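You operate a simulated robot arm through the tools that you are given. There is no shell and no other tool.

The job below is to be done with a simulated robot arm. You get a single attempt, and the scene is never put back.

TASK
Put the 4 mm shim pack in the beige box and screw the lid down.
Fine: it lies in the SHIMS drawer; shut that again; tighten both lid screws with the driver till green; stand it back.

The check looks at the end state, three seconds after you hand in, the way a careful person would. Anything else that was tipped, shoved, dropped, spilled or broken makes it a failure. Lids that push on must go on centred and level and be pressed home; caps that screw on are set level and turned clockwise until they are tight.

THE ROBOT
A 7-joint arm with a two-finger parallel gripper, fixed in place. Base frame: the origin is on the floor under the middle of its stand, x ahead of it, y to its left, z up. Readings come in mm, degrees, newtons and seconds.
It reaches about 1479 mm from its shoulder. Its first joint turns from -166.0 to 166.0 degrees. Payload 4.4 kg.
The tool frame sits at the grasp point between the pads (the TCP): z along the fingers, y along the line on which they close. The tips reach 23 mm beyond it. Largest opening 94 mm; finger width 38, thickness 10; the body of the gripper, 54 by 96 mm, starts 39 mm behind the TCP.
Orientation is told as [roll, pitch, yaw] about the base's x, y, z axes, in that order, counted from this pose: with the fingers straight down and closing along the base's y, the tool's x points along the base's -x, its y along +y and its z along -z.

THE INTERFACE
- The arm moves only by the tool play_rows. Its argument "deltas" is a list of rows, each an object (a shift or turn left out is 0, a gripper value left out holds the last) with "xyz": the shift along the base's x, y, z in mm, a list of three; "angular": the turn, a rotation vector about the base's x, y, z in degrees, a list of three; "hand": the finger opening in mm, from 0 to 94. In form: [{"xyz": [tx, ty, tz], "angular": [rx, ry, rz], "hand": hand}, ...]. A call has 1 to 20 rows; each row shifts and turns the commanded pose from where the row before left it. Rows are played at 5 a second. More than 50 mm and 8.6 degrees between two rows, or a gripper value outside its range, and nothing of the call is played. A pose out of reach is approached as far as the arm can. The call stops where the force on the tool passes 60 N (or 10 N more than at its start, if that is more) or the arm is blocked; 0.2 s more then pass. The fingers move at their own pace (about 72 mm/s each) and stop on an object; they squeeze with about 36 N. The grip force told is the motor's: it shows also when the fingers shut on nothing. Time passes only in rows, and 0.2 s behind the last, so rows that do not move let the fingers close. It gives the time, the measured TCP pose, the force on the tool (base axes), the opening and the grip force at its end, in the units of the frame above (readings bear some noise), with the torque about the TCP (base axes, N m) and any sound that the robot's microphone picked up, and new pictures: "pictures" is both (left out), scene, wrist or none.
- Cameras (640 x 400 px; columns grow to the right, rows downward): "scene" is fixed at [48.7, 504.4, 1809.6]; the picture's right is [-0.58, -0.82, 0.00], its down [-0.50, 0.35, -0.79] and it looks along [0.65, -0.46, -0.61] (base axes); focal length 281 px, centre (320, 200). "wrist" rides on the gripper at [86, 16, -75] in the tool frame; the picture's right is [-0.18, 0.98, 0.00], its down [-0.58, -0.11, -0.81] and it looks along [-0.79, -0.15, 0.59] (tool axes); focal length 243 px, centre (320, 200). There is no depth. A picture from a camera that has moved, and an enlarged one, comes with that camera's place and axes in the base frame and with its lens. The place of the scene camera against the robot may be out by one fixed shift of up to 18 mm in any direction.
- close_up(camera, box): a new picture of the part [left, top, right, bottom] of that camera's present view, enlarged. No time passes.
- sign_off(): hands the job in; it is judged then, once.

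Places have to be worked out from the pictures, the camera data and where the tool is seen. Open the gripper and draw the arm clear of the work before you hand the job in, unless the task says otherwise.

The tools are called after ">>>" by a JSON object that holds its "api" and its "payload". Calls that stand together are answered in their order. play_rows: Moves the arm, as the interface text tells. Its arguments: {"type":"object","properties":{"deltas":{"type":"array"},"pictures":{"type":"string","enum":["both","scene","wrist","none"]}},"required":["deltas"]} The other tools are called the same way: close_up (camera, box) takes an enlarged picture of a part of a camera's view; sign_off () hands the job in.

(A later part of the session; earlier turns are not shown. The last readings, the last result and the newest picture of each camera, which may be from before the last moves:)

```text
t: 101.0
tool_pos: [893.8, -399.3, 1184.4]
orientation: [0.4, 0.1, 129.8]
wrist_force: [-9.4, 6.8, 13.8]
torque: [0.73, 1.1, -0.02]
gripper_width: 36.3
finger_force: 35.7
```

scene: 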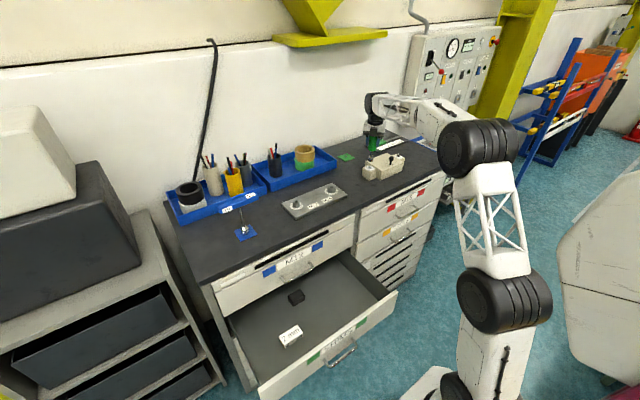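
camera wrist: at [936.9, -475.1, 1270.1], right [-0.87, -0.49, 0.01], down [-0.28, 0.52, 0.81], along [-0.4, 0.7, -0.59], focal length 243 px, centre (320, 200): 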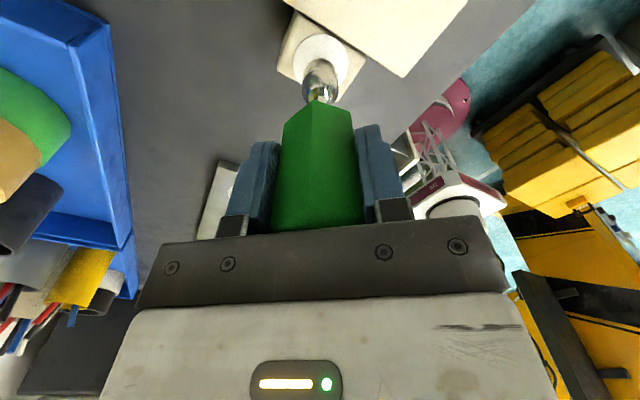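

Contact at z≈1184 with a small sideways reaction towards (−x, +y), so the socket is slightly off-centre and likely not hex-aligned yet. I'll ease up, shift about 1 mm that way, and touch again.

>>> {"api": "play_rows", "payload": {"deltas": [{"xyz": [-0.5, 0.4, 2]}, {"xyz": [-0.5, 0.4, 0]}, {"xyz": [0, 0, -1]}, {"xyz": [0, 0, -1]}, {"xyz": [0, 0, 0]}], "pictures": "wrist"}}

>>> {"api": "close_up", "payload": {"camera": "wrist", "box": [260, 20, 380, 110]}}

```text
t: 102.2
tool_pos: [891.3, -398.2, 1181.6]
orientation: [0.3, 0.0, 129.9]
wrist_force: [-0.9, 1.3, -2.5]
torque: [0.11, -0.02, 0.04]
gripper_width: 36.0
finger_force: 36.0
camera wrist: at [936.1, -474.5, 1256.9], right [-0.87, -0.49, 0.01], down [-0.28, 0.52, 0.81], along [-0.4, 0.7, -0.59], focal length 243 px, centre (320, 200)
```

wrist: 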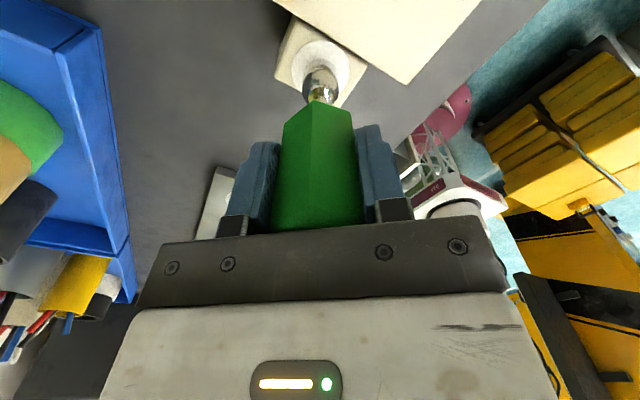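

```text
4.44 times, centred on (320, 65) of wrist
camera zoom: at [936.1, -474.5, 1256.9], right [-0.87, -0.49, 0.01], down [-0.28, 0.52, 0.81], along [-0.4, 0.7, -0.59], focal length 1078 px, centre (320, 800)
```

zoom: 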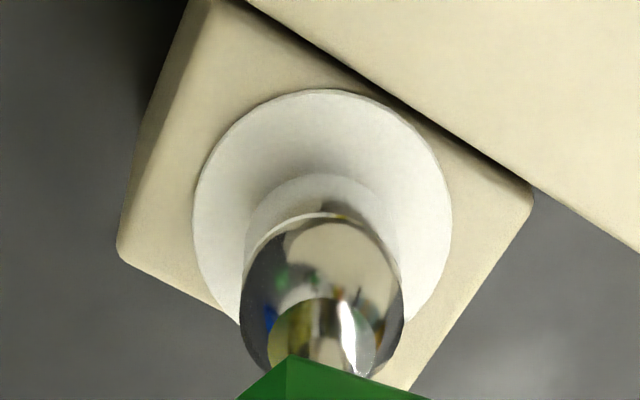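

The contact force vanished at a lower z (1181.6), so the socket has started onto the head. I'll continue down gently.

>>> {"api": "play_rows", "payload": {"deltas": [{"xyz": [0, 0, -1.5]}, {"xyz": [0, 0, -1.5]}, {"xyz": [0, 0, 0]}], "pictures": "none"}}

```text
t: 103.0
tool_pos: [892.1, -398.5, 1179.8]
orientation: [0.3, 0.0, 129.8]
wrist_force: [-22.6, 15.1, 2.4]
torque: [1.1, 0.32, -0.02]
gripper_width: 36.6
finger_force: 36.3
```

There's now a sideways force (−23, +15 N), meaning the head is in the socket mouth but the axis is still about 1 mm off. I'll shift towards (−x, +y) to relieve it.

>>> {"api": "play_rows", "payload": {"deltas": [{"xyz": [-0.6, 0.4, 0.3]}, {"xyz": [-0.5, 0.4, 0]}, {"xyz": [0, 0, 0]}], "pictures": "none"}}

```text
t: 103.8
tool_pos: [891.0, -397.0, 1180.5]
orientation: [0.4, 0.0, 129.8]
wrist_force: [1.6, -3.3, -2.1]
torque: [-0.53, -1.43, -0.03]
gripper_width: 36.2
finger_force: 35.7
```

The sideways force is almost gone, but a small couple remains. I'll back off half of that correction and recheck.

>>> {"api": "play_rows", "payload": {"deltas": [{"xyz": [0.4, -0.5, 0]}, {"xyz": [0, 0, 0]}], "pictures": "wrist"}}

>>> {"api": "close_up", "payload": {"camera": "wrist", "box": [260, 20, 380, 110]}}

>>> {"api": "close_up", "payload": {"camera": "scene", "box": [350, 140, 400, 180]}}

```text
t: 104.4
tool_pos: [892.3, -397.1, 1180.0]
orientation: [0.3, 0.1, 129.8]
wrist_force: [-8.5, 7.0, 2.3]
torque: [0.27, -0.54, -0.01]
gripper_width: 36.1
finger_force: 36.1
camera wrist: at [935.2, -473.8, 1254.9], right [-0.87, -0.49, 0.01], down [-0.28, 0.52, 0.81], along [-0.4, 0.7, -0.59], focal length 243 px, centre (320, 200)
```

wrist: 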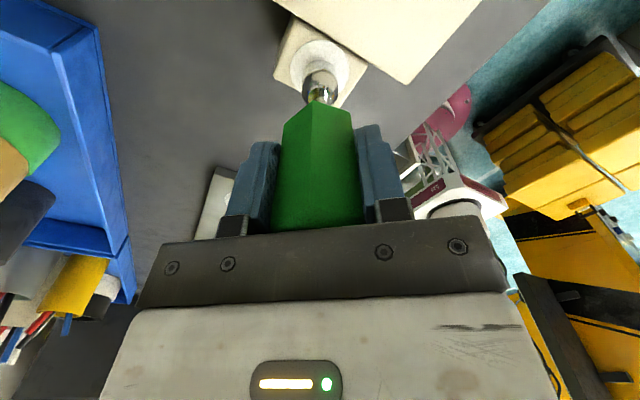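

```text
4.44 times, centred on (320, 65) of wrist
camera zoom: at [935.2, -473.8, 1254.9], right [-0.87, -0.49, 0.01], down [-0.28, 0.52, 0.81], along [-0.4, 0.7, -0.59], focal length 1078 px, centre (320, 800)
```

zoom: 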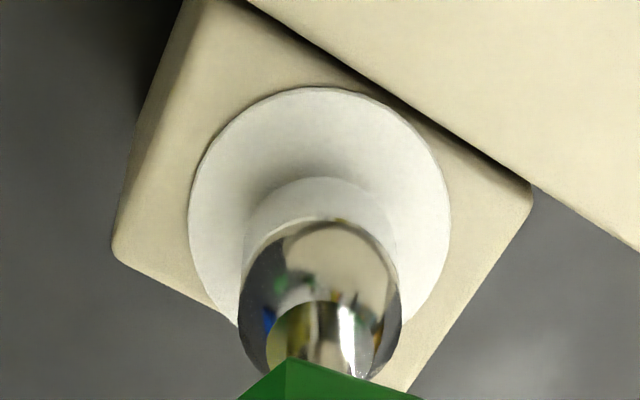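

```text
10.00 times, centred on (375, 160) of scene
camera zoom: at [48.7, 504.4, 1809.6], right [-0.58, -0.82, 0.0], down [-0.5, 0.35, -0.79], along [0.65, -0.46, -0.61], focal length 2806 px, centre (-230, 600)
```

zoom: 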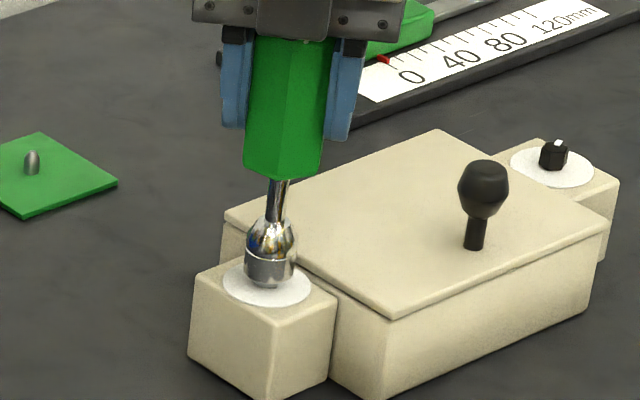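

The head has disappeared into the socket, so it's engaged over the hex. I'll trim a fraction towards the force and seat it slightly deeper.

>>> {"api": "play_rows", "payload": {"deltas": [{"xyz": [-0.3, 0.2, -1]}, {"xyz": [0, 0, -1]}, {"xyz": [0, 0, 0]}], "pictures": "none"}}

```text
t: 105.2
tool_pos: [890.1, -399.5, 1178.7]
orientation: [0.3, 0.2, 129.9]
wrist_force: [-3.3, 13.1, 21.3]
torque: [1.02, -0.47, -0.05]
gripper_width: 35.9
finger_force: 36.3
```

Now there's a 21 N downward reaction. I'll turn clockwise a little to see whether the hex is engaged (torque about z) or drops in.

>>> {"api": "play_rows", "payload": {"deltas": [{"angular": [0, 0, -4]}, {"angular": [0, 0, -4]}, {"angular": [0, 0, -4]}], "pictures": "none"}}

```text
t: 106.0
tool_pos: [890.3, -398.7, 1178.2]
orientation: [0.4, 0.2, 117.7]
wrist_force: [-9.7, 16.2, 30.0]
torque: [0.88, -0.05, -0.06]
gripper_width: 36.1
finger_force: 36.3
```

Almost no torque yet, so it's sitting on the hex corners. I'll keep turning clockwise slowly, waiting for it to drop in.

>>> {"api": "play_rows", "payload": {"deltas": [{"angular": [0, 0, -4]}, {"angular": [0, 0, -4]}, {"angular": [0, 0, -4]}, {"angular": [0, 0, -4]}], "pictures": "none"}}

```text
t: 107.0
tool_pos: [891.0, -399.1, 1179.1]
orientation: [0.4, 0.1, 101.7]
wrist_force: [-9.8, 5.5, 37.8]
torque: [-0.32, -0.19, 0.31]
gripper_width: 36.1
finger_force: 36.2
```

A reaction torque of +0.31 N·m has appeared against the clockwise turn. I'll continue a few steps and look.

>>> {"api": "play_rows", "payload": {"deltas": [{"angular": [0, 0, -4]}, {"angular": [0, 0, -4]}, {"angular": [0, 0, -4]}, {"angular": [0, 0, -4]}], "pictures": "both"}}

>>> {"api": "close_up", "payload": {"camera": "scene", "box": [350, 140, 400, 180]}}

>>> {"api": "close_up", "payload": {"camera": "wrist", "box": [260, 20, 380, 110]}}

```text
t: 108.0
tool_pos: [890.2, -397.6, 1177.8]
orientation: [0.5, 0.0, 85.7]
wrist_force: [-5.9, -3.7, 24.7]
torque: [-0.67, -0.46, 1.03]
gripper_width: 36.3
finger_force: 36.0
camera wrist: at [869.1, -482.8, 1253.0], right [-0.97, 0.26, 0.01], down [0.16, 0.57, 0.81], along [0.2, 0.78, -0.59], focal length 243 px, centre (320, 200)
```

scene: 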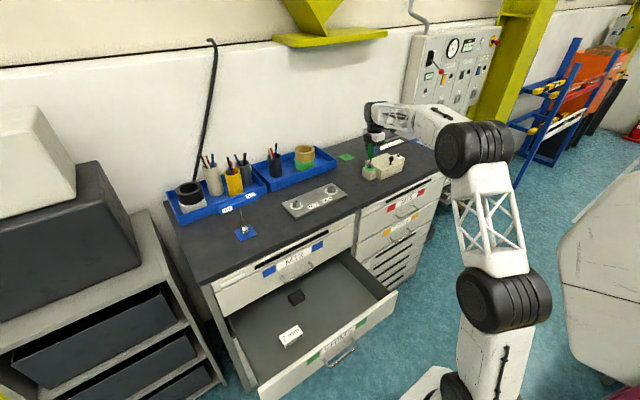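
wrist: 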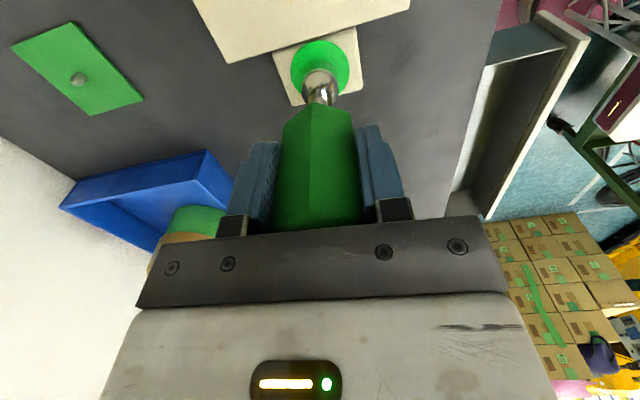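

```text
10.00 times, centred on (375, 160) of scene
camera zoom: at [48.7, 504.4, 1809.6], right [-0.58, -0.82, 0.0], down [-0.5, 0.35, -0.79], along [0.65, -0.46, -0.61], focal length 2806 px, centre (-230, 600)
```

zoom: 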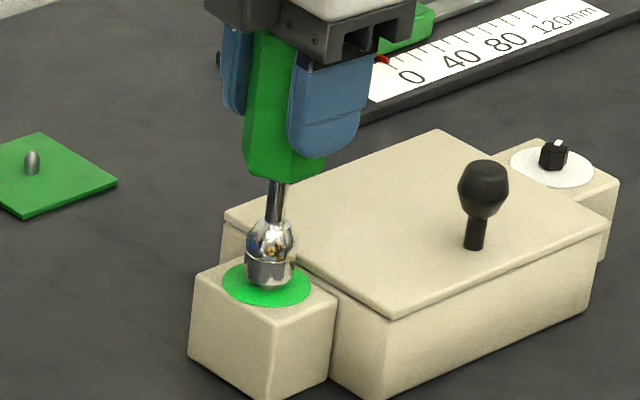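

```text
4.44 times, centred on (320, 65) of wrist
camera zoom: at [869.1, -482.8, 1253.0], right [-0.97, 0.26, 0.01], down [0.16, 0.57, 0.81], along [0.2, 0.78, -0.59], focal length 1078 px, centre (320, 800)
```

zoom: 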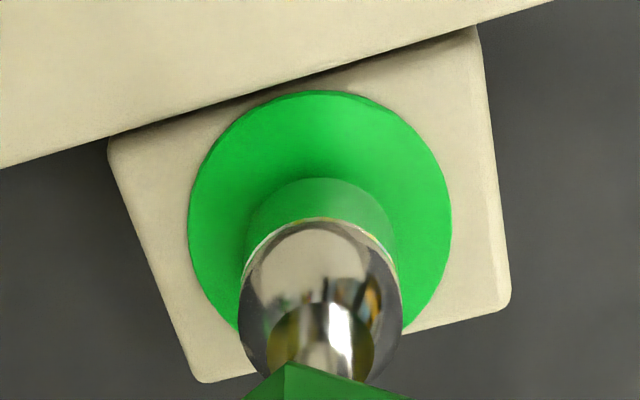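

The disc under the grey screw has turned green at about 1 N·m, so I stop turning there. I'll lift the socket straight off.

>>> {"api": "play_rows", "payload": {"deltas": [{"xyz": [0, 0, 2]}, {"xyz": [0, 0, 3]}, {"xyz": [0, 0, 5]}, {"xyz": [0, 0, 10]}, {"xyz": [0, 0, 15]}, {"xyz": [0, 0, 10]}]}}

>>> {"api": "close_up", "payload": {"camera": "scene", "box": [340, 125, 420, 185]}}

>>> {"api": "close_up", "payload": {"camera": "wrist", "box": [240, 0, 400, 120]}}

```text
t: 109.4
tool_pos: [892.0, -398.2, 1222.5]
orientation: [0.6, 0.0, 85.8]
wrist_force: [0.3, 0.0, -2.1]
torque: [0.02, -0.01, 0.01]
gripper_width: 36.2
finger_force: 35.9
camera wrist: at [870.8, -481.8, 1297.8], right [-0.97, 0.26, 0.01], down [0.16, 0.57, 0.81], along [0.2, 0.78, -0.59], focal length 243 px, centre (320, 200)
```

scene: 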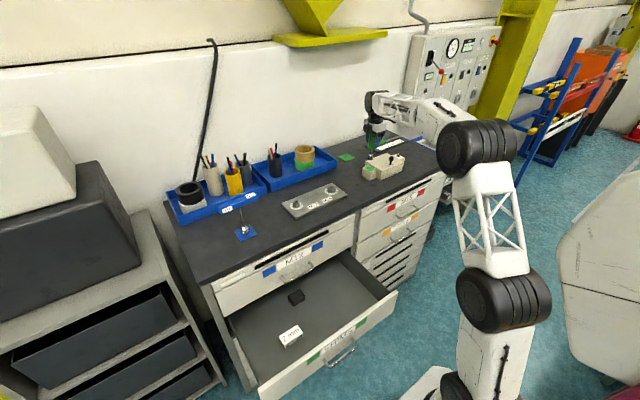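
wrist: 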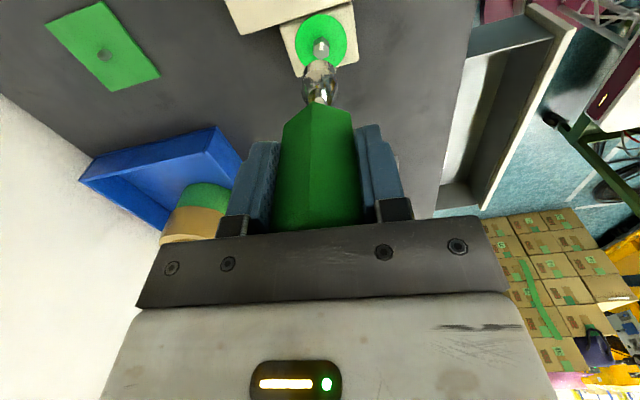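

```text
6.67 times, centred on (380, 155) of scene
camera zoom: at [48.7, 504.4, 1809.6], right [-0.58, -0.82, 0.0], down [-0.5, 0.35, -0.79], along [0.65, -0.46, -0.61], focal length 1871 px, centre (-80, 500)
```

zoom: 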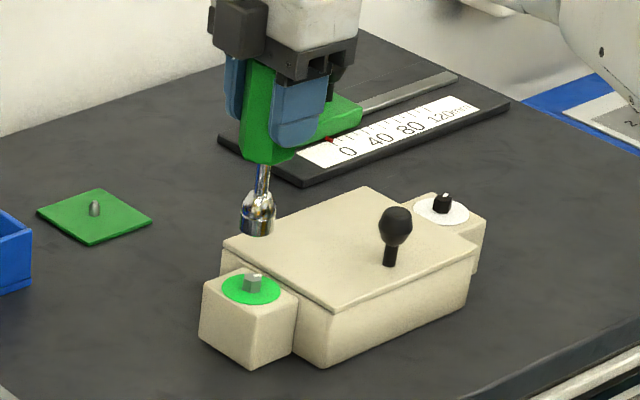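

```text
3.33 times, centred on (320, 60) of wrist
camera zoom: at [870.8, -481.8, 1297.8], right [-0.97, 0.26, 0.01], down [0.16, 0.57, 0.81], along [0.2, 0.78, -0.59], focal length 809 px, centre (320, 667)
```

zoom: 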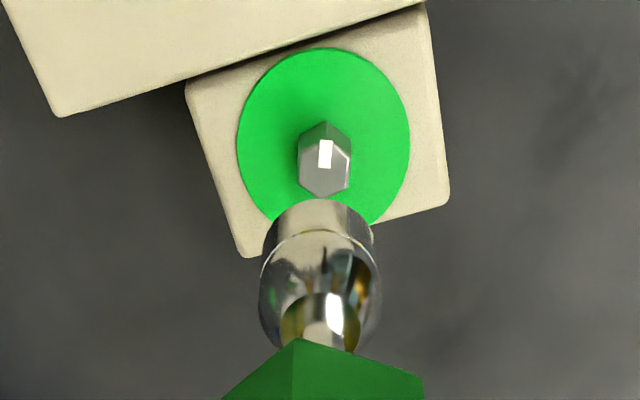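

The disc stays green. Next is the black screw near (890, −604): I'll raise over the knob, move across, and wind yaw back to about +125° while in the air.

>>> {"api": "play_rows", "payload": {"deltas": [{"xyz": [0, 0, 14]}, {"xyz": [0, -10, 14], "angular": [0, 0, 4]}, {"xyz": [0, -32, 0], "angular": [0, 0, 6]}, {"xyz": [0, -33, 0], "angular": [0, 0, 6]}, {"xyz": [0, -33, 0], "angular": [0, 0, 6]}, {"xyz": [0, -33, 0], "angular": [0, 0, 6]}, {"xyz": [-1, -33, 0], "angular": [0, 0, 6]}, {"xyz": [0, -32, -10], "angular": [0, 0, 5]}, {"xyz": [0, 0, -15]}, {"xyz": [0, 0, 0]}]}}

>>> {"api": "close_up", "payload": {"camera": "wrist", "box": [240, 0, 400, 120]}}

>>> {"api": "close_up", "payload": {"camera": "scene", "box": [350, 120, 430, 180]}}

```text
t: 111.6
tool_pos: [888.7, -605.9, 1225.2]
orientation: [0.5, -0.1, 124.8]
wrist_force: [0.2, 0.9, -1.6]
torque: [0.04, 0.01, -0.02]
gripper_width: 36.1
finger_force: 36.4
camera wrist: at [926.2, -685.0, 1300.7], right [-0.91, -0.41, 0.01], down [-0.24, 0.54, 0.81], along [-0.33, 0.73, -0.59], focal length 243 px, centre (320, 200)
```

scene: 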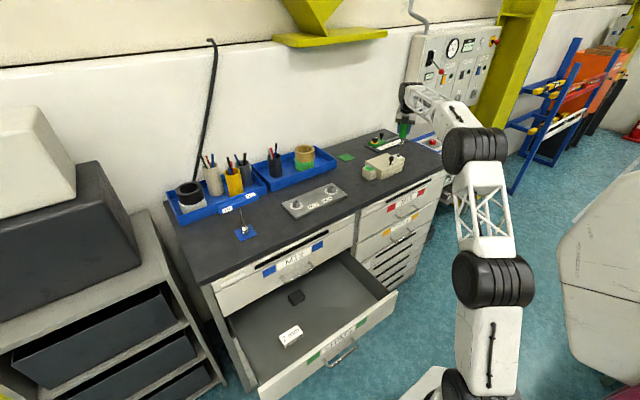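
wrist: 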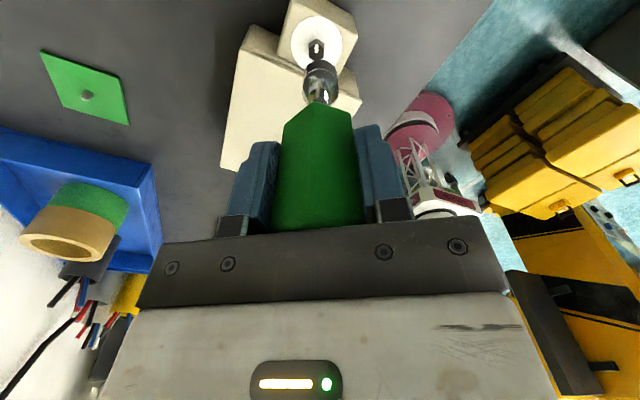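

```text
3.33 times, centred on (320, 60) of wrist
camera zoom: at [926.2, -685.0, 1300.7], right [-0.91, -0.41, 0.01], down [-0.24, 0.54, 0.81], along [-0.33, 0.73, -0.59], focal length 809 px, centre (320, 667)
```

zoom: 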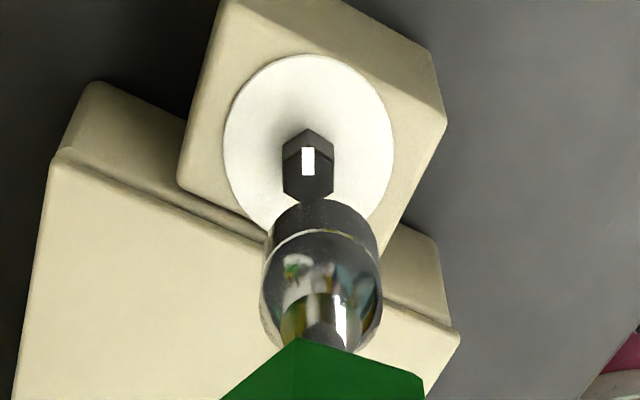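

```text
6.67 times, centred on (390, 150) of scene
camera zoom: at [48.7, 504.4, 1809.6], right [-0.58, -0.82, 0.0], down [-0.5, 0.35, -0.79], along [0.65, -0.46, -0.61], focal length 1871 px, centre (-147, 533)
```

zoom: 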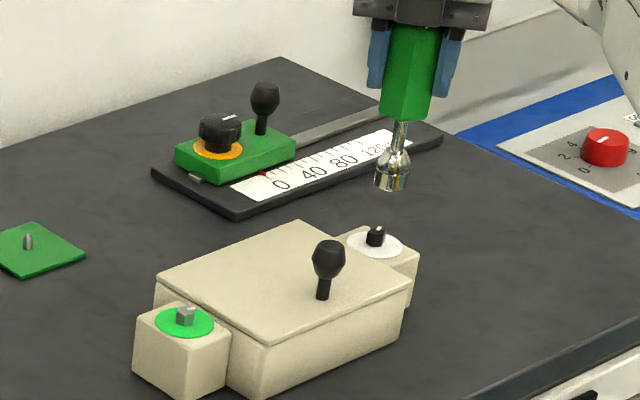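

The black head's hex is already oriented like the socket. After applying the same small correction as for the first screw, I judge the axis to be at about (891.3, −604.8). I'll shift and lower to just above the head.

>>> {"api": "play_rows", "payload": {"deltas": [{"xyz": [1.3, 0.5, -12]}, {"xyz": [1.3, 0.5, -12]}, {"xyz": [0, 0, -8]}, {"xyz": [0, 0, 0]}], "pictures": "wrist"}}

>>> {"api": "close_up", "payload": {"camera": "wrist", "box": [260, 10, 380, 100]}}

>>> {"api": "close_up", "payload": {"camera": "scene", "box": [375, 130, 425, 170]}}

```text
t: 112.6
tool_pos: [891.7, -604.2, 1194.2]
orientation: [0.4, 0.0, 124.8]
wrist_force: [-0.4, -0.2, -2.2]
torque: [-0.04, 0.01, 0.02]
gripper_width: 36.2
finger_force: 35.8
camera wrist: at [928.7, -683.7, 1268.8], right [-0.91, -0.41, 0.01], down [-0.24, 0.54, 0.8], along [-0.33, 0.73, -0.59], focal length 243 px, centre (320, 200)
```

wrist: 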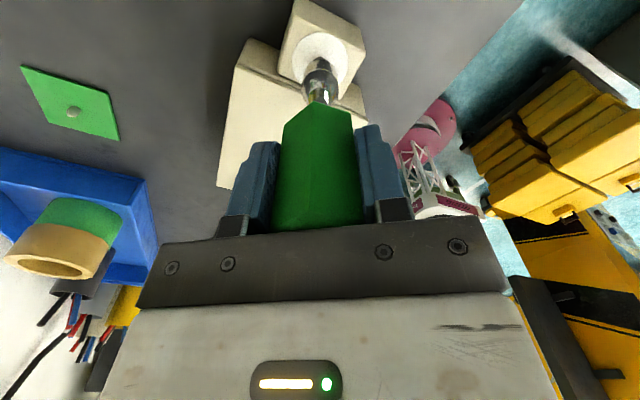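

```text
4.44 times, centred on (320, 55) of wrist
camera zoom: at [928.7, -683.7, 1268.8], right [-0.91, -0.41, 0.01], down [-0.24, 0.54, 0.8], along [-0.33, 0.73, -0.59], focal length 1078 px, centre (320, 844)
```

zoom: 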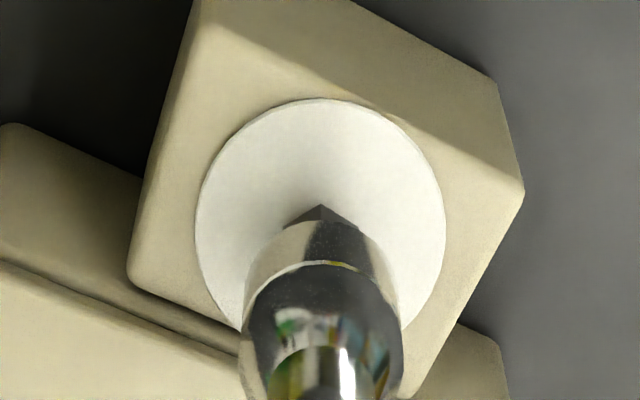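

```text
10.00 times, centred on (400, 150) of scene
camera zoom: at [48.7, 504.4, 1809.6], right [-0.58, -0.82, 0.0], down [-0.5, 0.35, -0.79], along [0.65, -0.46, -0.61], focal length 2806 px, centre (-480, 700)
```

zoom: 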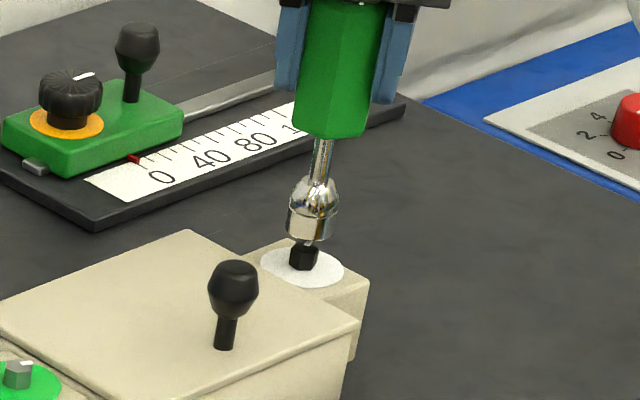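

Compared with the first screw's engaged view, the alignment is within about 0.5 mm. I'll trim and lower onto the head.

>>> {"api": "play_rows", "payload": {"deltas": [{"xyz": [-0.4, -0.1, -3]}, {"xyz": [0, 0, -3]}, {"xyz": [0, 0, -2]}, {"xyz": [0, 0, 0]}], "pictures": "none"}}

```text
t: 113.6
tool_pos: [892.6, -603.7, 1186.4]
orientation: [0.4, 0.1, 124.7]
wrist_force: [0.5, 0.4, -1.7]
torque: [0.0, -0.03, 0.0]
gripper_width: 36.3
finger_force: 35.6
```

Free so far at z≈1186; I'll continue down in 1.5 mm steps.

>>> {"api": "play_rows", "payload": {"deltas": [{"xyz": [0, 0, -1.5]}, {"xyz": [0, 0, -1.5]}, {"xyz": [0, 0, 0]}], "pictures": "none"}}

```text
t: 114.4
tool_pos: [893.2, -603.5, 1182.3]
orientation: [0.4, 0.0, 124.8]
wrist_force: [0.6, 0.9, -1.3]
torque: [0.02, -0.07, 0.01]
gripper_width: 35.8
finger_force: 35.9
```

No contact at 1182, which is lower than where the first one touched, so the head is entering the socket cleanly. Continuing down.

>>> {"api": "play_rows", "payload": {"deltas": [{"xyz": [0, 0, -1.5]}, {"xyz": [0, 0, -1.5]}, {"xyz": [0, 0, 0]}], "pictures": "none"}}

```text
t: 115.2
tool_pos: [890.6, -603.6, 1180.6]
orientation: [0.5, 0.0, 124.8]
wrist_force: [0.3, -1.0, -1.2]
torque: [0.02, 0.02, -0.03]
gripper_width: 36.2
finger_force: 36.3
```

Still free with the socket well over the head. One more small step, then I'll check the view.

>>> {"api": "play_rows", "payload": {"deltas": [{"xyz": [0, 0, -1.5]}, {"xyz": [0, 0, -1]}, {"xyz": [0, 0, 0]}], "pictures": "none"}}

>>> {"api": "close_up", "payload": {"camera": "scene", "box": [375, 130, 425, 170]}}

```text
t: 116.0
tool_pos: [891.2, -603.4, 1179.0]
orientation: [0.4, 0.1, 124.9]
wrist_force: [-23.7, 3.3, 11.6]
torque: [0.65, 0.87, -0.02]
gripper_width: 36.2
finger_force: 36.0
```

```text
10.00 times, centred on (400, 150) of scene
camera zoom: at [48.7, 504.4, 1809.6], right [-0.58, -0.82, 0.0], down [-0.5, 0.35, -0.79], along [0.65, -0.46, -0.61], focal length 2806 px, centre (-480, 700)
```

zoom: 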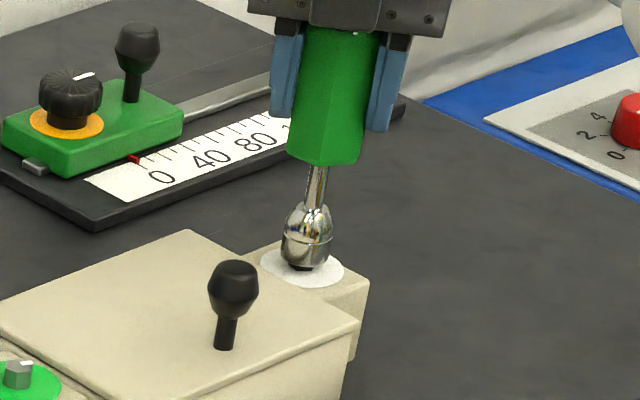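

Contact now, with a small −x reaction. I'll trim about 0.8 mm in −x and re-seat.

>>> {"api": "play_rows", "payload": {"deltas": [{"xyz": [-0.5, 0.1, 0.3]}, {"xyz": [-0.4, 0, 0]}, {"xyz": [0, 0, -0.8]}, {"xyz": [0, 0, 0]}], "pictures": "none"}}

```text
t: 117.0
tool_pos: [891.1, -603.6, 1178.5]
orientation: [0.4, 0.2, 124.9]
wrist_force: [-3.7, -12.9, 23.9]
torque: [-0.77, -0.77, -0.03]
gripper_width: 36.3
finger_force: 36.0
```

Seated with about 24 N down and modest side load. I'll turn clockwise in 4° steps, watching the torque.

>>> {"api": "play_rows", "payload": {"deltas": [{"angular": [0, 0, -4]}, {"angular": [0, 0, -4]}, {"angular": [0, 0, -4]}, {"angular": [0, 0, -4]}], "pictures": "wrist"}}

>>> {"api": "close_up", "payload": {"camera": "scene", "box": [375, 130, 425, 170]}}

```text
t: 118.0
tool_pos: [892.0, -603.4, 1178.6]
orientation: [0.4, 0.1, 108.7]
wrist_force: [-12.4, -16.3, 33.3]
torque: [-0.81, 0.08, 0.07]
gripper_width: 35.9
finger_force: 35.9
camera wrist: at [904.5, -689.9, 1253.4], right [-0.99, -0.14, 0.01], down [-0.08, 0.59, 0.8], along [-0.12, 0.8, -0.59], focal length 243 px, centre (320, 200)
```

wrist: 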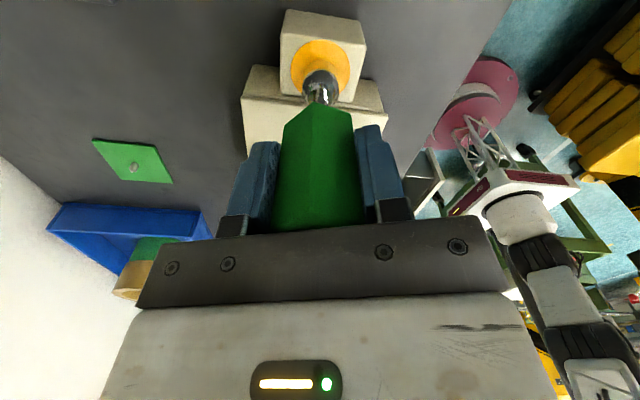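

```text
10.00 times, centred on (400, 150) of scene
camera zoom: at [48.7, 504.4, 1809.6], right [-0.58, -0.82, 0.0], down [-0.5, 0.35, -0.79], along [0.65, -0.46, -0.61], focal length 2806 px, centre (-480, 700)
```

zoom: 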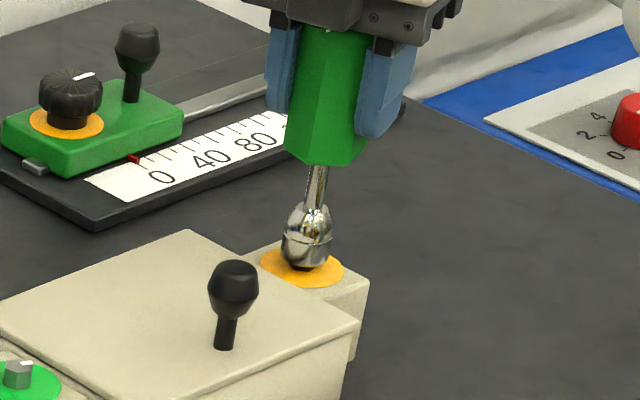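

The disc has turned amber, so tightening is in progress and engagement is good. I'll continue clockwise in small steps.

>>> {"api": "play_rows", "payload": {"deltas": [{"angular": [0, 0, -4]}, {"angular": [0, 0, -4]}, {"angular": [0, 0, -4]}], "pictures": "wrist"}}

```text
t: 118.8
tool_pos: [890.2, -604.0, 1178.7]
orientation: [0.5, 0.1, 96.7]
wrist_force: [-15.1, -16.8, 39.2]
torque: [-0.44, 0.23, 0.23]
gripper_width: 36.2
finger_force: 35.3
camera wrist: at [885.9, -690.4, 1252.8], right [-1.0, 0.07, 0.01], down [0.05, 0.59, 0.8], along [0.05, 0.8, -0.59], focal length 243 px, centre (320, 200)
```

wrist: 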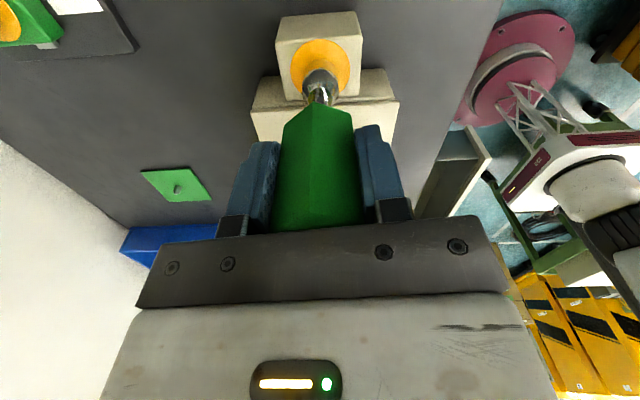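

Torque is rising (0.23 N·m) and the disc is still amber. I'll keep turning, easing the downward load slightly.

>>> {"api": "play_rows", "payload": {"deltas": [{"xyz": [0, 0, 0.3], "angular": [0, 0, -4]}, {"angular": [0, 0, -4]}, {"angular": [0, 0, -3]}], "pictures": "wrist"}}

```text
t: 119.6
tool_pos: [891.3, -603.4, 1177.5]
orientation: [0.3, -0.1, 85.8]
wrist_force: [-18.8, -13.5, 33.1]
torque: [-0.22, 0.12, 0.78]
gripper_width: 36.2
finger_force: 35.9
camera wrist: at [869.5, -687.9, 1252.2], right [-0.97, 0.26, 0.01], down [0.16, 0.57, 0.81], along [0.2, 0.78, -0.59], focal length 243 px, centre (320, 200)
```

wrist: 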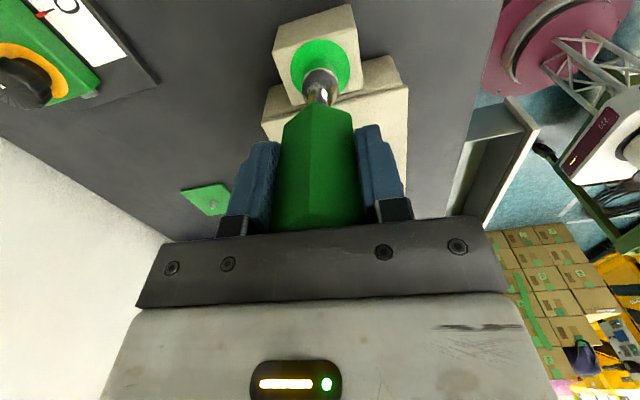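

The second disc is green at 0.78 N·m. I'll add just 2° for margin (still below the first screw's value) and then lift off.

>>> {"api": "play_rows", "payload": {"deltas": [{"angular": [0, 0, -2]}, {"xyz": [0, 0, 0]}], "pictures": "wrist"}}

```text
t: 120.2
tool_pos: [890.6, -603.0, 1176.8]
orientation: [0.4, -0.1, 83.7]
wrist_force: [-21.9, -13.1, 28.1]
torque: [-0.22, 0.25, 0.72]
gripper_width: 35.9
finger_force: 36.0
camera wrist: at [866.5, -687.1, 1252.1], right [-0.96, 0.29, 0.01], down [0.18, 0.57, 0.81], along [0.23, 0.77, -0.59], focal length 243 px, centre (320, 200)
```

wrist: 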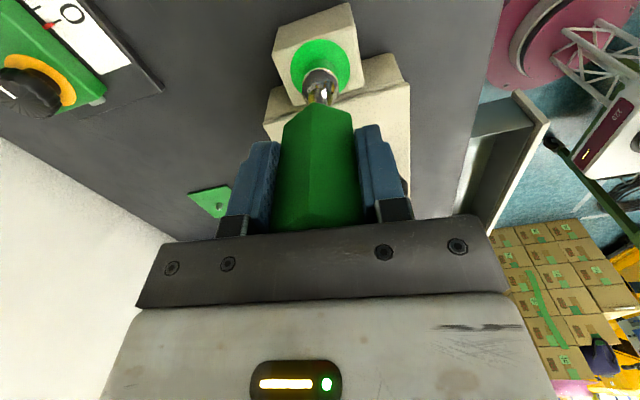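

Still green with a steady torque. I'll lift the socket straight off and check both discs.

>>> {"api": "play_rows", "payload": {"deltas": [{"xyz": [0, 0, 2]}, {"xyz": [0, 0, 3]}, {"xyz": [0, 0, 5]}, {"xyz": [0, 0, 10]}, {"xyz": [0, 0, 20]}, {"xyz": [0, 0, 25]}, {"xyz": [0, 0, 10]}]}}

>>> {"api": "close_up", "payload": {"camera": "scene", "box": [350, 120, 430, 180]}}

>>> {"api": "close_up", "payload": {"camera": "wrist", "box": [220, 0, 420, 120]}}

```text
t: 121.8
tool_pos: [890.9, -603.7, 1249.9]
orientation: [0.4, -0.1, 83.8]
wrist_force: [-0.6, -0.4, -1.0]
torque: [0.01, -0.02, -0.01]
gripper_width: 35.9
finger_force: 36.1
camera wrist: at [866.9, -687.5, 1326.4], right [-0.96, 0.29, 0.01], down [0.18, 0.57, 0.81], along [0.23, 0.77, -0.59], focal length 243 px, centre (320, 200)
```

scene: 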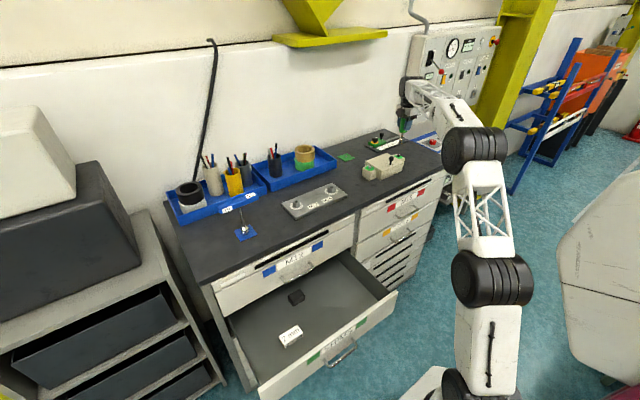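
wrist: 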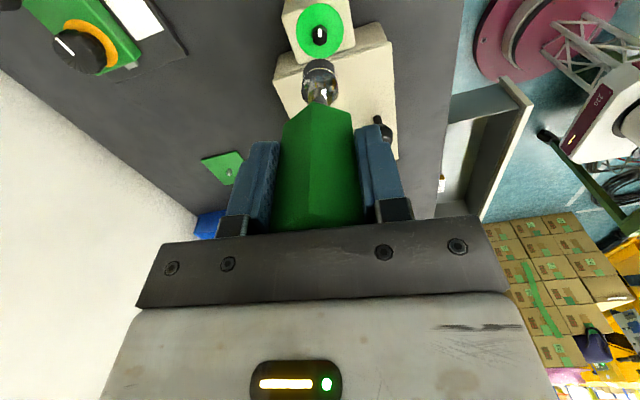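

```text
6.67 times, centred on (390, 150) of scene
camera zoom: at [48.7, 504.4, 1809.6], right [-0.58, -0.82, 0.0], down [-0.5, 0.35, -0.79], along [0.65, -0.46, -0.61], focal length 1871 px, centre (-147, 533)
```

zoom: 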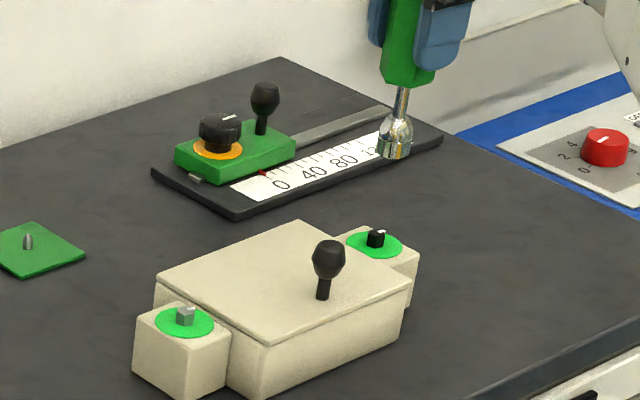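

```text
3.20 times, centred on (320, 60) of wrist
camera zoom: at [866.9, -687.5, 1326.4], right [-0.96, 0.29, 0.01], down [0.18, 0.57, 0.81], along [0.23, 0.77, -0.59], focal length 776 px, centre (320, 648)
```

zoom: 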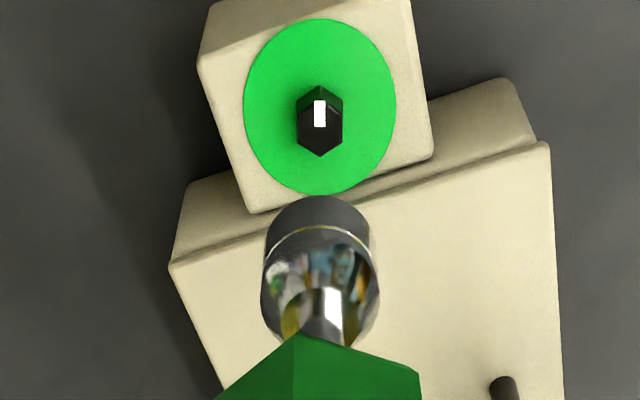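

Both discs are green and the box hasn't moved. Now I'll return the driver to its stand: move above the pin at the recorded pose, turning back to yaw 89.8°.

>>> {"api": "play_rows", "payload": {"deltas": [{"xyz": [36, 28.5, -8], "angular": [0, 0, 1]}, {"xyz": [36, 28.5, -10], "angular": [0, 0, 1]}, {"xyz": [36, 28.5, -10], "angular": [0, 0, 1]}, {"xyz": [36, 28.5, -12], "angular": [0, 0, 1]}, {"xyz": [36, 28.5, -12], "angular": [0, 0, 1]}, {"xyz": [36, 28.5, -12], "angular": [0, 0, 1]}, {"xyz": [3.5, 1.2, 0]}, {"xyz": [0, 0, 0]}]}}

>>> {"api": "close_up", "payload": {"camera": "wrist", "box": [240, 0, 400, 120]}}

>>> {"api": "close_up", "payload": {"camera": "scene", "box": [310, 110, 390, 170]}}

```text
t: 123.6
tool_pos: [1109.1, -430.2, 1187.3]
orientation: [0.4, 0.0, 89.9]
wrist_force: [-0.7, 0.3, -2.4]
torque: [0.01, 0.01, -0.02]
gripper_width: 35.9
finger_force: 36.1
camera wrist: at [1094.7, -516.2, 1262.8], right [-0.98, 0.19, 0.01], down [0.12, 0.58, 0.81], along [0.15, 0.79, -0.59], focal length 243 px, centre (320, 200)
```

scene: 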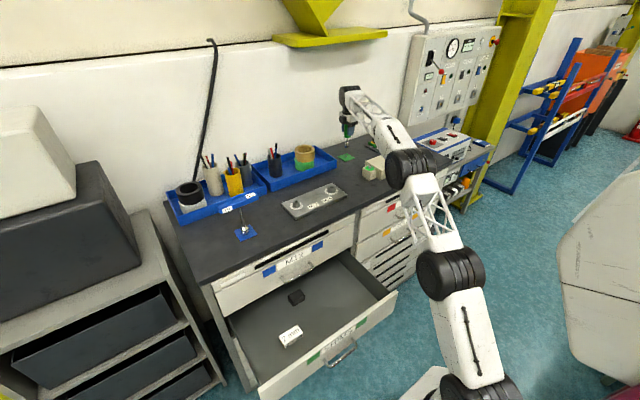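
wrist: 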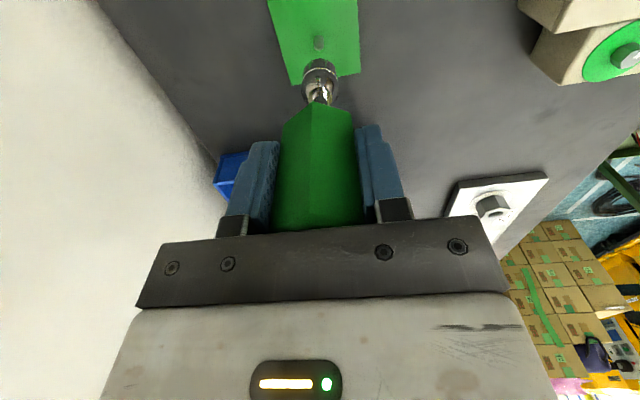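

```text
3.33 times, centred on (320, 60) of wrist
camera zoom: at [1094.7, -516.2, 1262.8], right [-0.98, 0.19, 0.01], down [0.12, 0.58, 0.81], along [0.15, 0.79, -0.59], focal length 809 px, centre (320, 667)
```

zoom: 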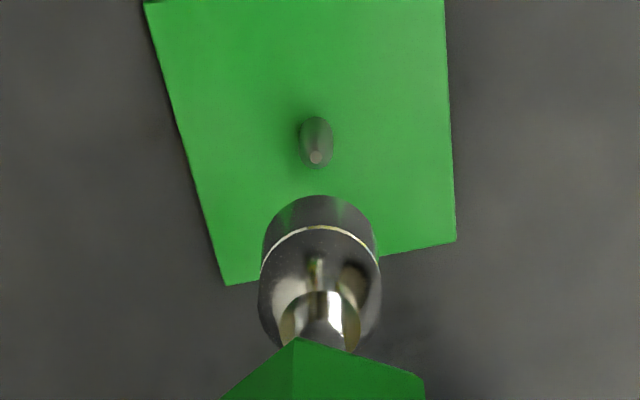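

```text
6.67 times, centred on (350, 140) of scene
camera zoom: at [48.7, 504.4, 1809.6], right [-0.58, -0.82, 0.0], down [-0.5, 0.35, -0.79], along [0.65, -0.46, -0.61], focal length 1871 px, centre (120, 600)
```

zoom: 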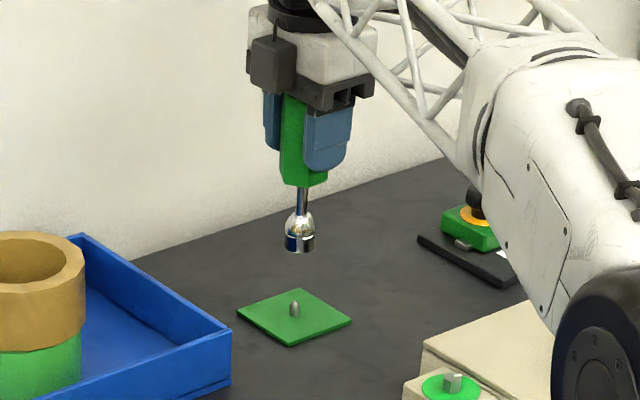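

The stand has a bullet-shaped pin, so it's forgiving. Alignment looks good, so I'll lower to the same height as just after the original lift and compare the pictures.

>>> {"api": "play_rows", "payload": {"deltas": [{"xyz": [0.5, 0, -8]}, {"xyz": [0, 0, -8]}, {"xyz": [0, 0, 0]}], "pictures": "wrist"}}

>>> {"api": "close_up", "payload": {"camera": "wrist", "box": [240, 0, 400, 120]}}

```text
t: 124.4
tool_pos: [1111.4, -431.3, 1172.2]
orientation: [0.4, 0.1, 89.8]
wrist_force: [0.8, -0.8, -1.4]
torque: [0.02, -0.01, 0.02]
gripper_width: 36.1
finger_force: 35.5
camera wrist: at [1095.4, -517.8, 1247.5], right [-0.98, 0.19, 0.01], down [0.12, 0.58, 0.81], along [0.15, 0.79, -0.59], focal length 243 px, centre (320, 200)
```

wrist: 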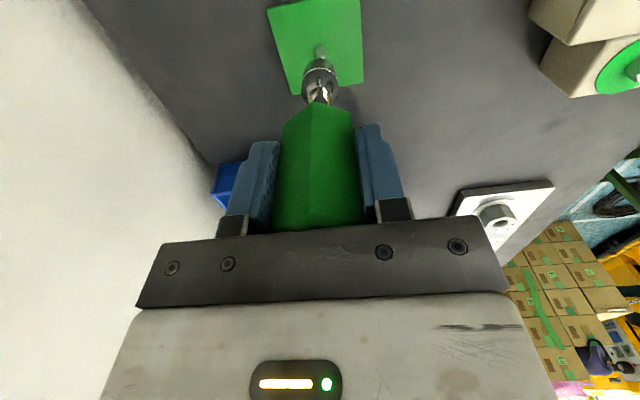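

```text
3.33 times, centred on (320, 60) of wrist
camera zoom: at [1095.4, -517.8, 1247.5], right [-0.98, 0.19, 0.01], down [0.12, 0.58, 0.81], along [0.15, 0.79, -0.59], focal length 809 px, centre (320, 667)
```

zoom: 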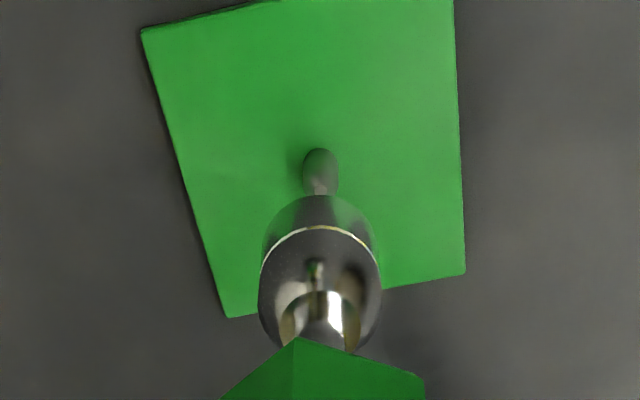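

The view matches the original post-lift picture almost pixel for pixel. I'll lower the driver back over the pin.

>>> {"api": "play_rows", "payload": {"deltas": [{"xyz": [0, 0, -12]}, {"xyz": [0, 0, -12]}, {"xyz": [0, 0, -10]}, {"xyz": [0, 0, -6]}, {"xyz": [0, 0, 0]}], "pictures": "wrist"}}

```text
t: 125.6
tool_pos: [1111.4, -431.4, 1130.6]
orientation: [0.5, 0.0, 89.7]
wrist_force: [-0.4, -1.2, -1.0]
torque: [-0.03, -0.01, -0.03]
gripper_width: 36.1
finger_force: 35.9
camera wrist: at [1095.6, -517.9, 1206.5], right [-0.98, 0.19, 0.01], down [0.12, 0.58, 0.81], along [0.15, 0.79, -0.59], focal length 243 px, centre (320, 200)
```

wrist: 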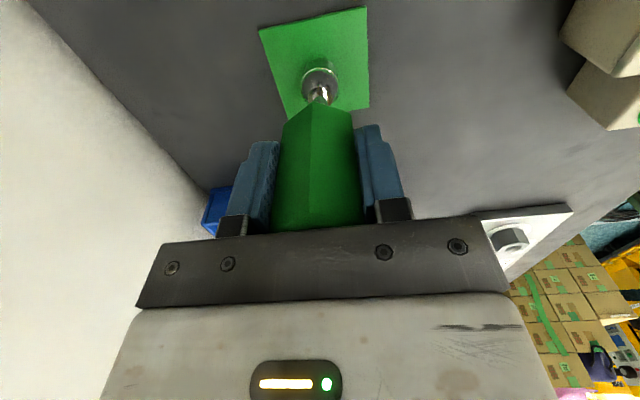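

The socket is over the pin with no force. I'll lower in 1 mm steps until it rests on the pad.

>>> {"api": "play_rows", "payload": {"deltas": [{"xyz": [0, 0, -1.2]}, {"xyz": [0, 0, -1.2]}, {"xyz": [0, 0, -1.2]}, {"xyz": [0, 0, 0]}], "pictures": "none"}}

```text
t: 126.6
tool_pos: [1111.8, -432.0, 1127.9]
orientation: [0.5, 0.0, 89.8]
wrist_force: [0.3, -0.3, -2.5]
torque: [0.01, 0.01, 0.03]
gripper_width: 36.0
finger_force: 36.1
```

Still free at 1127.9, so I'll continue with half-millimetre steps.

>>> {"api": "play_rows", "payload": {"deltas": [{"xyz": [0, 0, -0.7]}, {"xyz": [0, 0, -0.7]}, {"xyz": [0, 0, -0.7]}, {"xyz": [0, 0, 0]}], "pictures": "none"}}

```text
t: 127.6
tool_pos: [1111.9, -430.7, 1125.1]
orientation: [0.3, -0.1, 89.8]
wrist_force: [-0.3, -0.1, -1.1]
torque: [-0.01, -0.02, -0.02]
gripper_width: 36.1
finger_force: 35.7
```

The driver must have slid up slightly in the grip during screwing. I'll keep lowering in small steps.

>>> {"api": "play_rows", "payload": {"deltas": [{"xyz": [0, 0, -0.7]}, {"xyz": [0, 0, -0.7]}, {"xyz": [0, 0, 0]}], "pictures": "none"}}

>>> {"api": "close_up", "payload": {"camera": "scene", "box": [320, 120, 380, 170]}}

>>> {"api": "close_up", "payload": {"camera": "wrist", "box": [240, 0, 400, 120]}}

```text
t: 128.4
tool_pos: [1113.4, -431.2, 1123.9]
orientation: [0.4, 0.1, 89.8]
wrist_force: [-0.5, -0.5, 2.5]
torque: [-0.15, -0.03, 0.0]
gripper_width: 36.4
finger_force: 36.1
```

```text
8.00 times, centred on (350, 145) of scene
camera zoom: at [48.7, 504.4, 1809.6], right [-0.58, -0.82, 0.0], down [-0.5, 0.35, -0.79], along [0.65, -0.46, -0.61], focal length 2245 px, centre (80, 640)
```

zoom: 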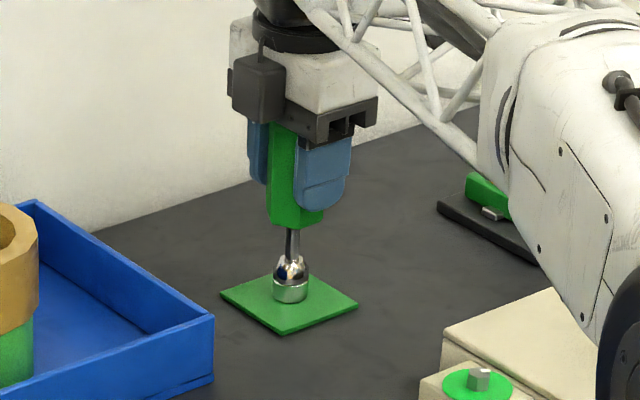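

```text
3.33 times, centred on (320, 60) of wrist
camera zoom: at [1096.6, -517.5, 1200.2], right [-0.98, 0.19, 0.01], down [0.12, 0.58, 0.8], along [0.15, 0.79, -0.59], focal length 809 px, centre (320, 667)
```

zoom: 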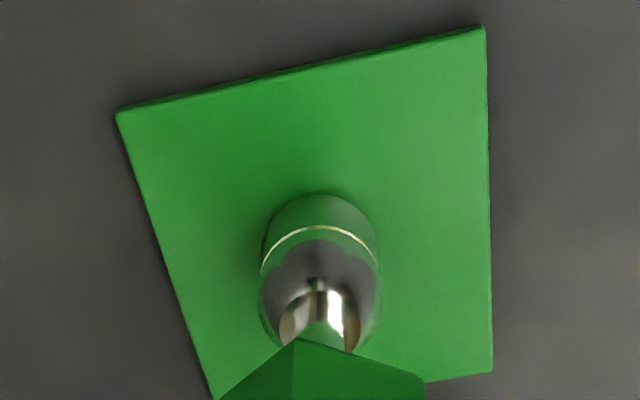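

The socket rests on the pad around the pin (light contact). I'll trim 1 mm in −x to match the original spot, settle it with slight pressure, and check.

>>> {"api": "play_rows", "payload": {"deltas": [{"xyz": [-0.5, 0, 0.3]}, {"xyz": [-0.5, 0, 0]}, {"xyz": [0, 0, -0.5]}, {"xyz": [0, 0, -0.4]}, {"xyz": [0, 0, 0]}], "pictures": "none"}}

```text
t: 129.6
tool_pos: [1110.7, -431.2, 1125.4]
orientation: [0.4, 0.0, 89.8]
wrist_force: [2.8, -1.8, 6.3]
torque: [-0.18, -0.25, -0.01]
gripper_width: 35.9
finger_force: 35.9
```

Seated with about 8 N. I'll open the gripper gently and look before rising.

>>> {"api": "play_rows", "payload": {"deltas": [{"hand": 42}, {"hand": 50}, {"hand": 72}, {"xyz": [0, 0, 0]}]}}

>>> {"api": "close_up", "payload": {"camera": "scene", "box": [320, 120, 380, 170]}}

```text
t: 130.6
tool_pos: [1110.9, -432.3, 1124.9]
orientation: [0.4, 0.0, 89.9]
wrist_force: [-0.6, -0.2, -0.6]
torque: [0.03, -0.02, 0.01]
gripper_width: 72.1
finger_force: 0.2
camera wrist: at [1095.2, -516.8, 1199.5], right [-0.98, 0.19, 0.01], down [0.12, 0.58, 0.81], along [0.15, 0.79, -0.59], focal length 243 px, centre (320, 200)
```

scene: 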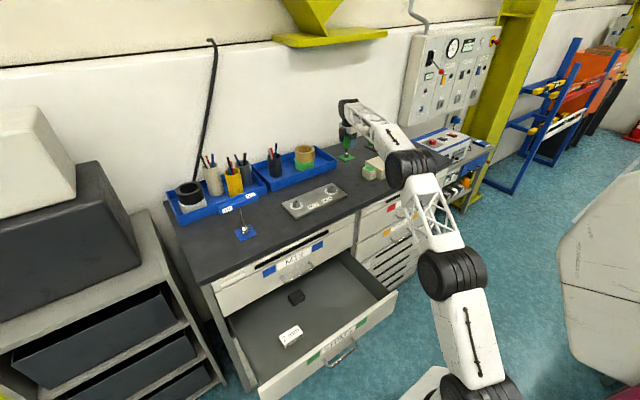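
wrist: 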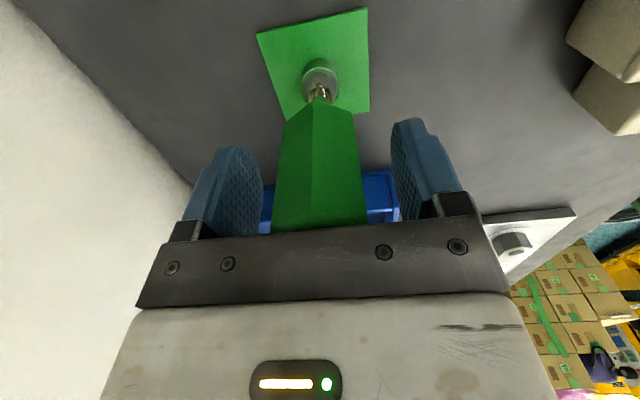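

```text
8.00 times, centred on (350, 145) of scene
camera zoom: at [48.7, 504.4, 1809.6], right [-0.58, -0.82, 0.0], down [-0.5, 0.35, -0.79], along [0.65, -0.46, -0.61], focal length 2245 px, centre (80, 640)
```

zoom: 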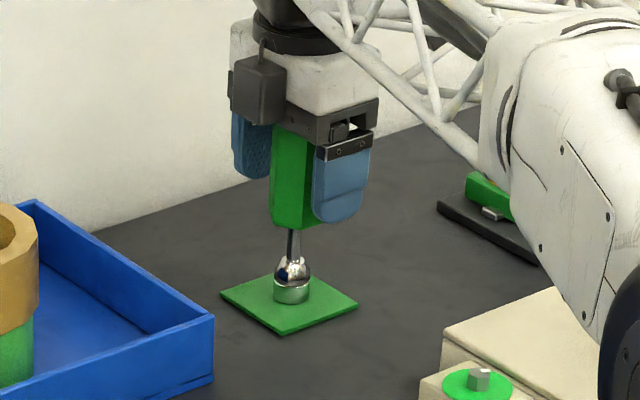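

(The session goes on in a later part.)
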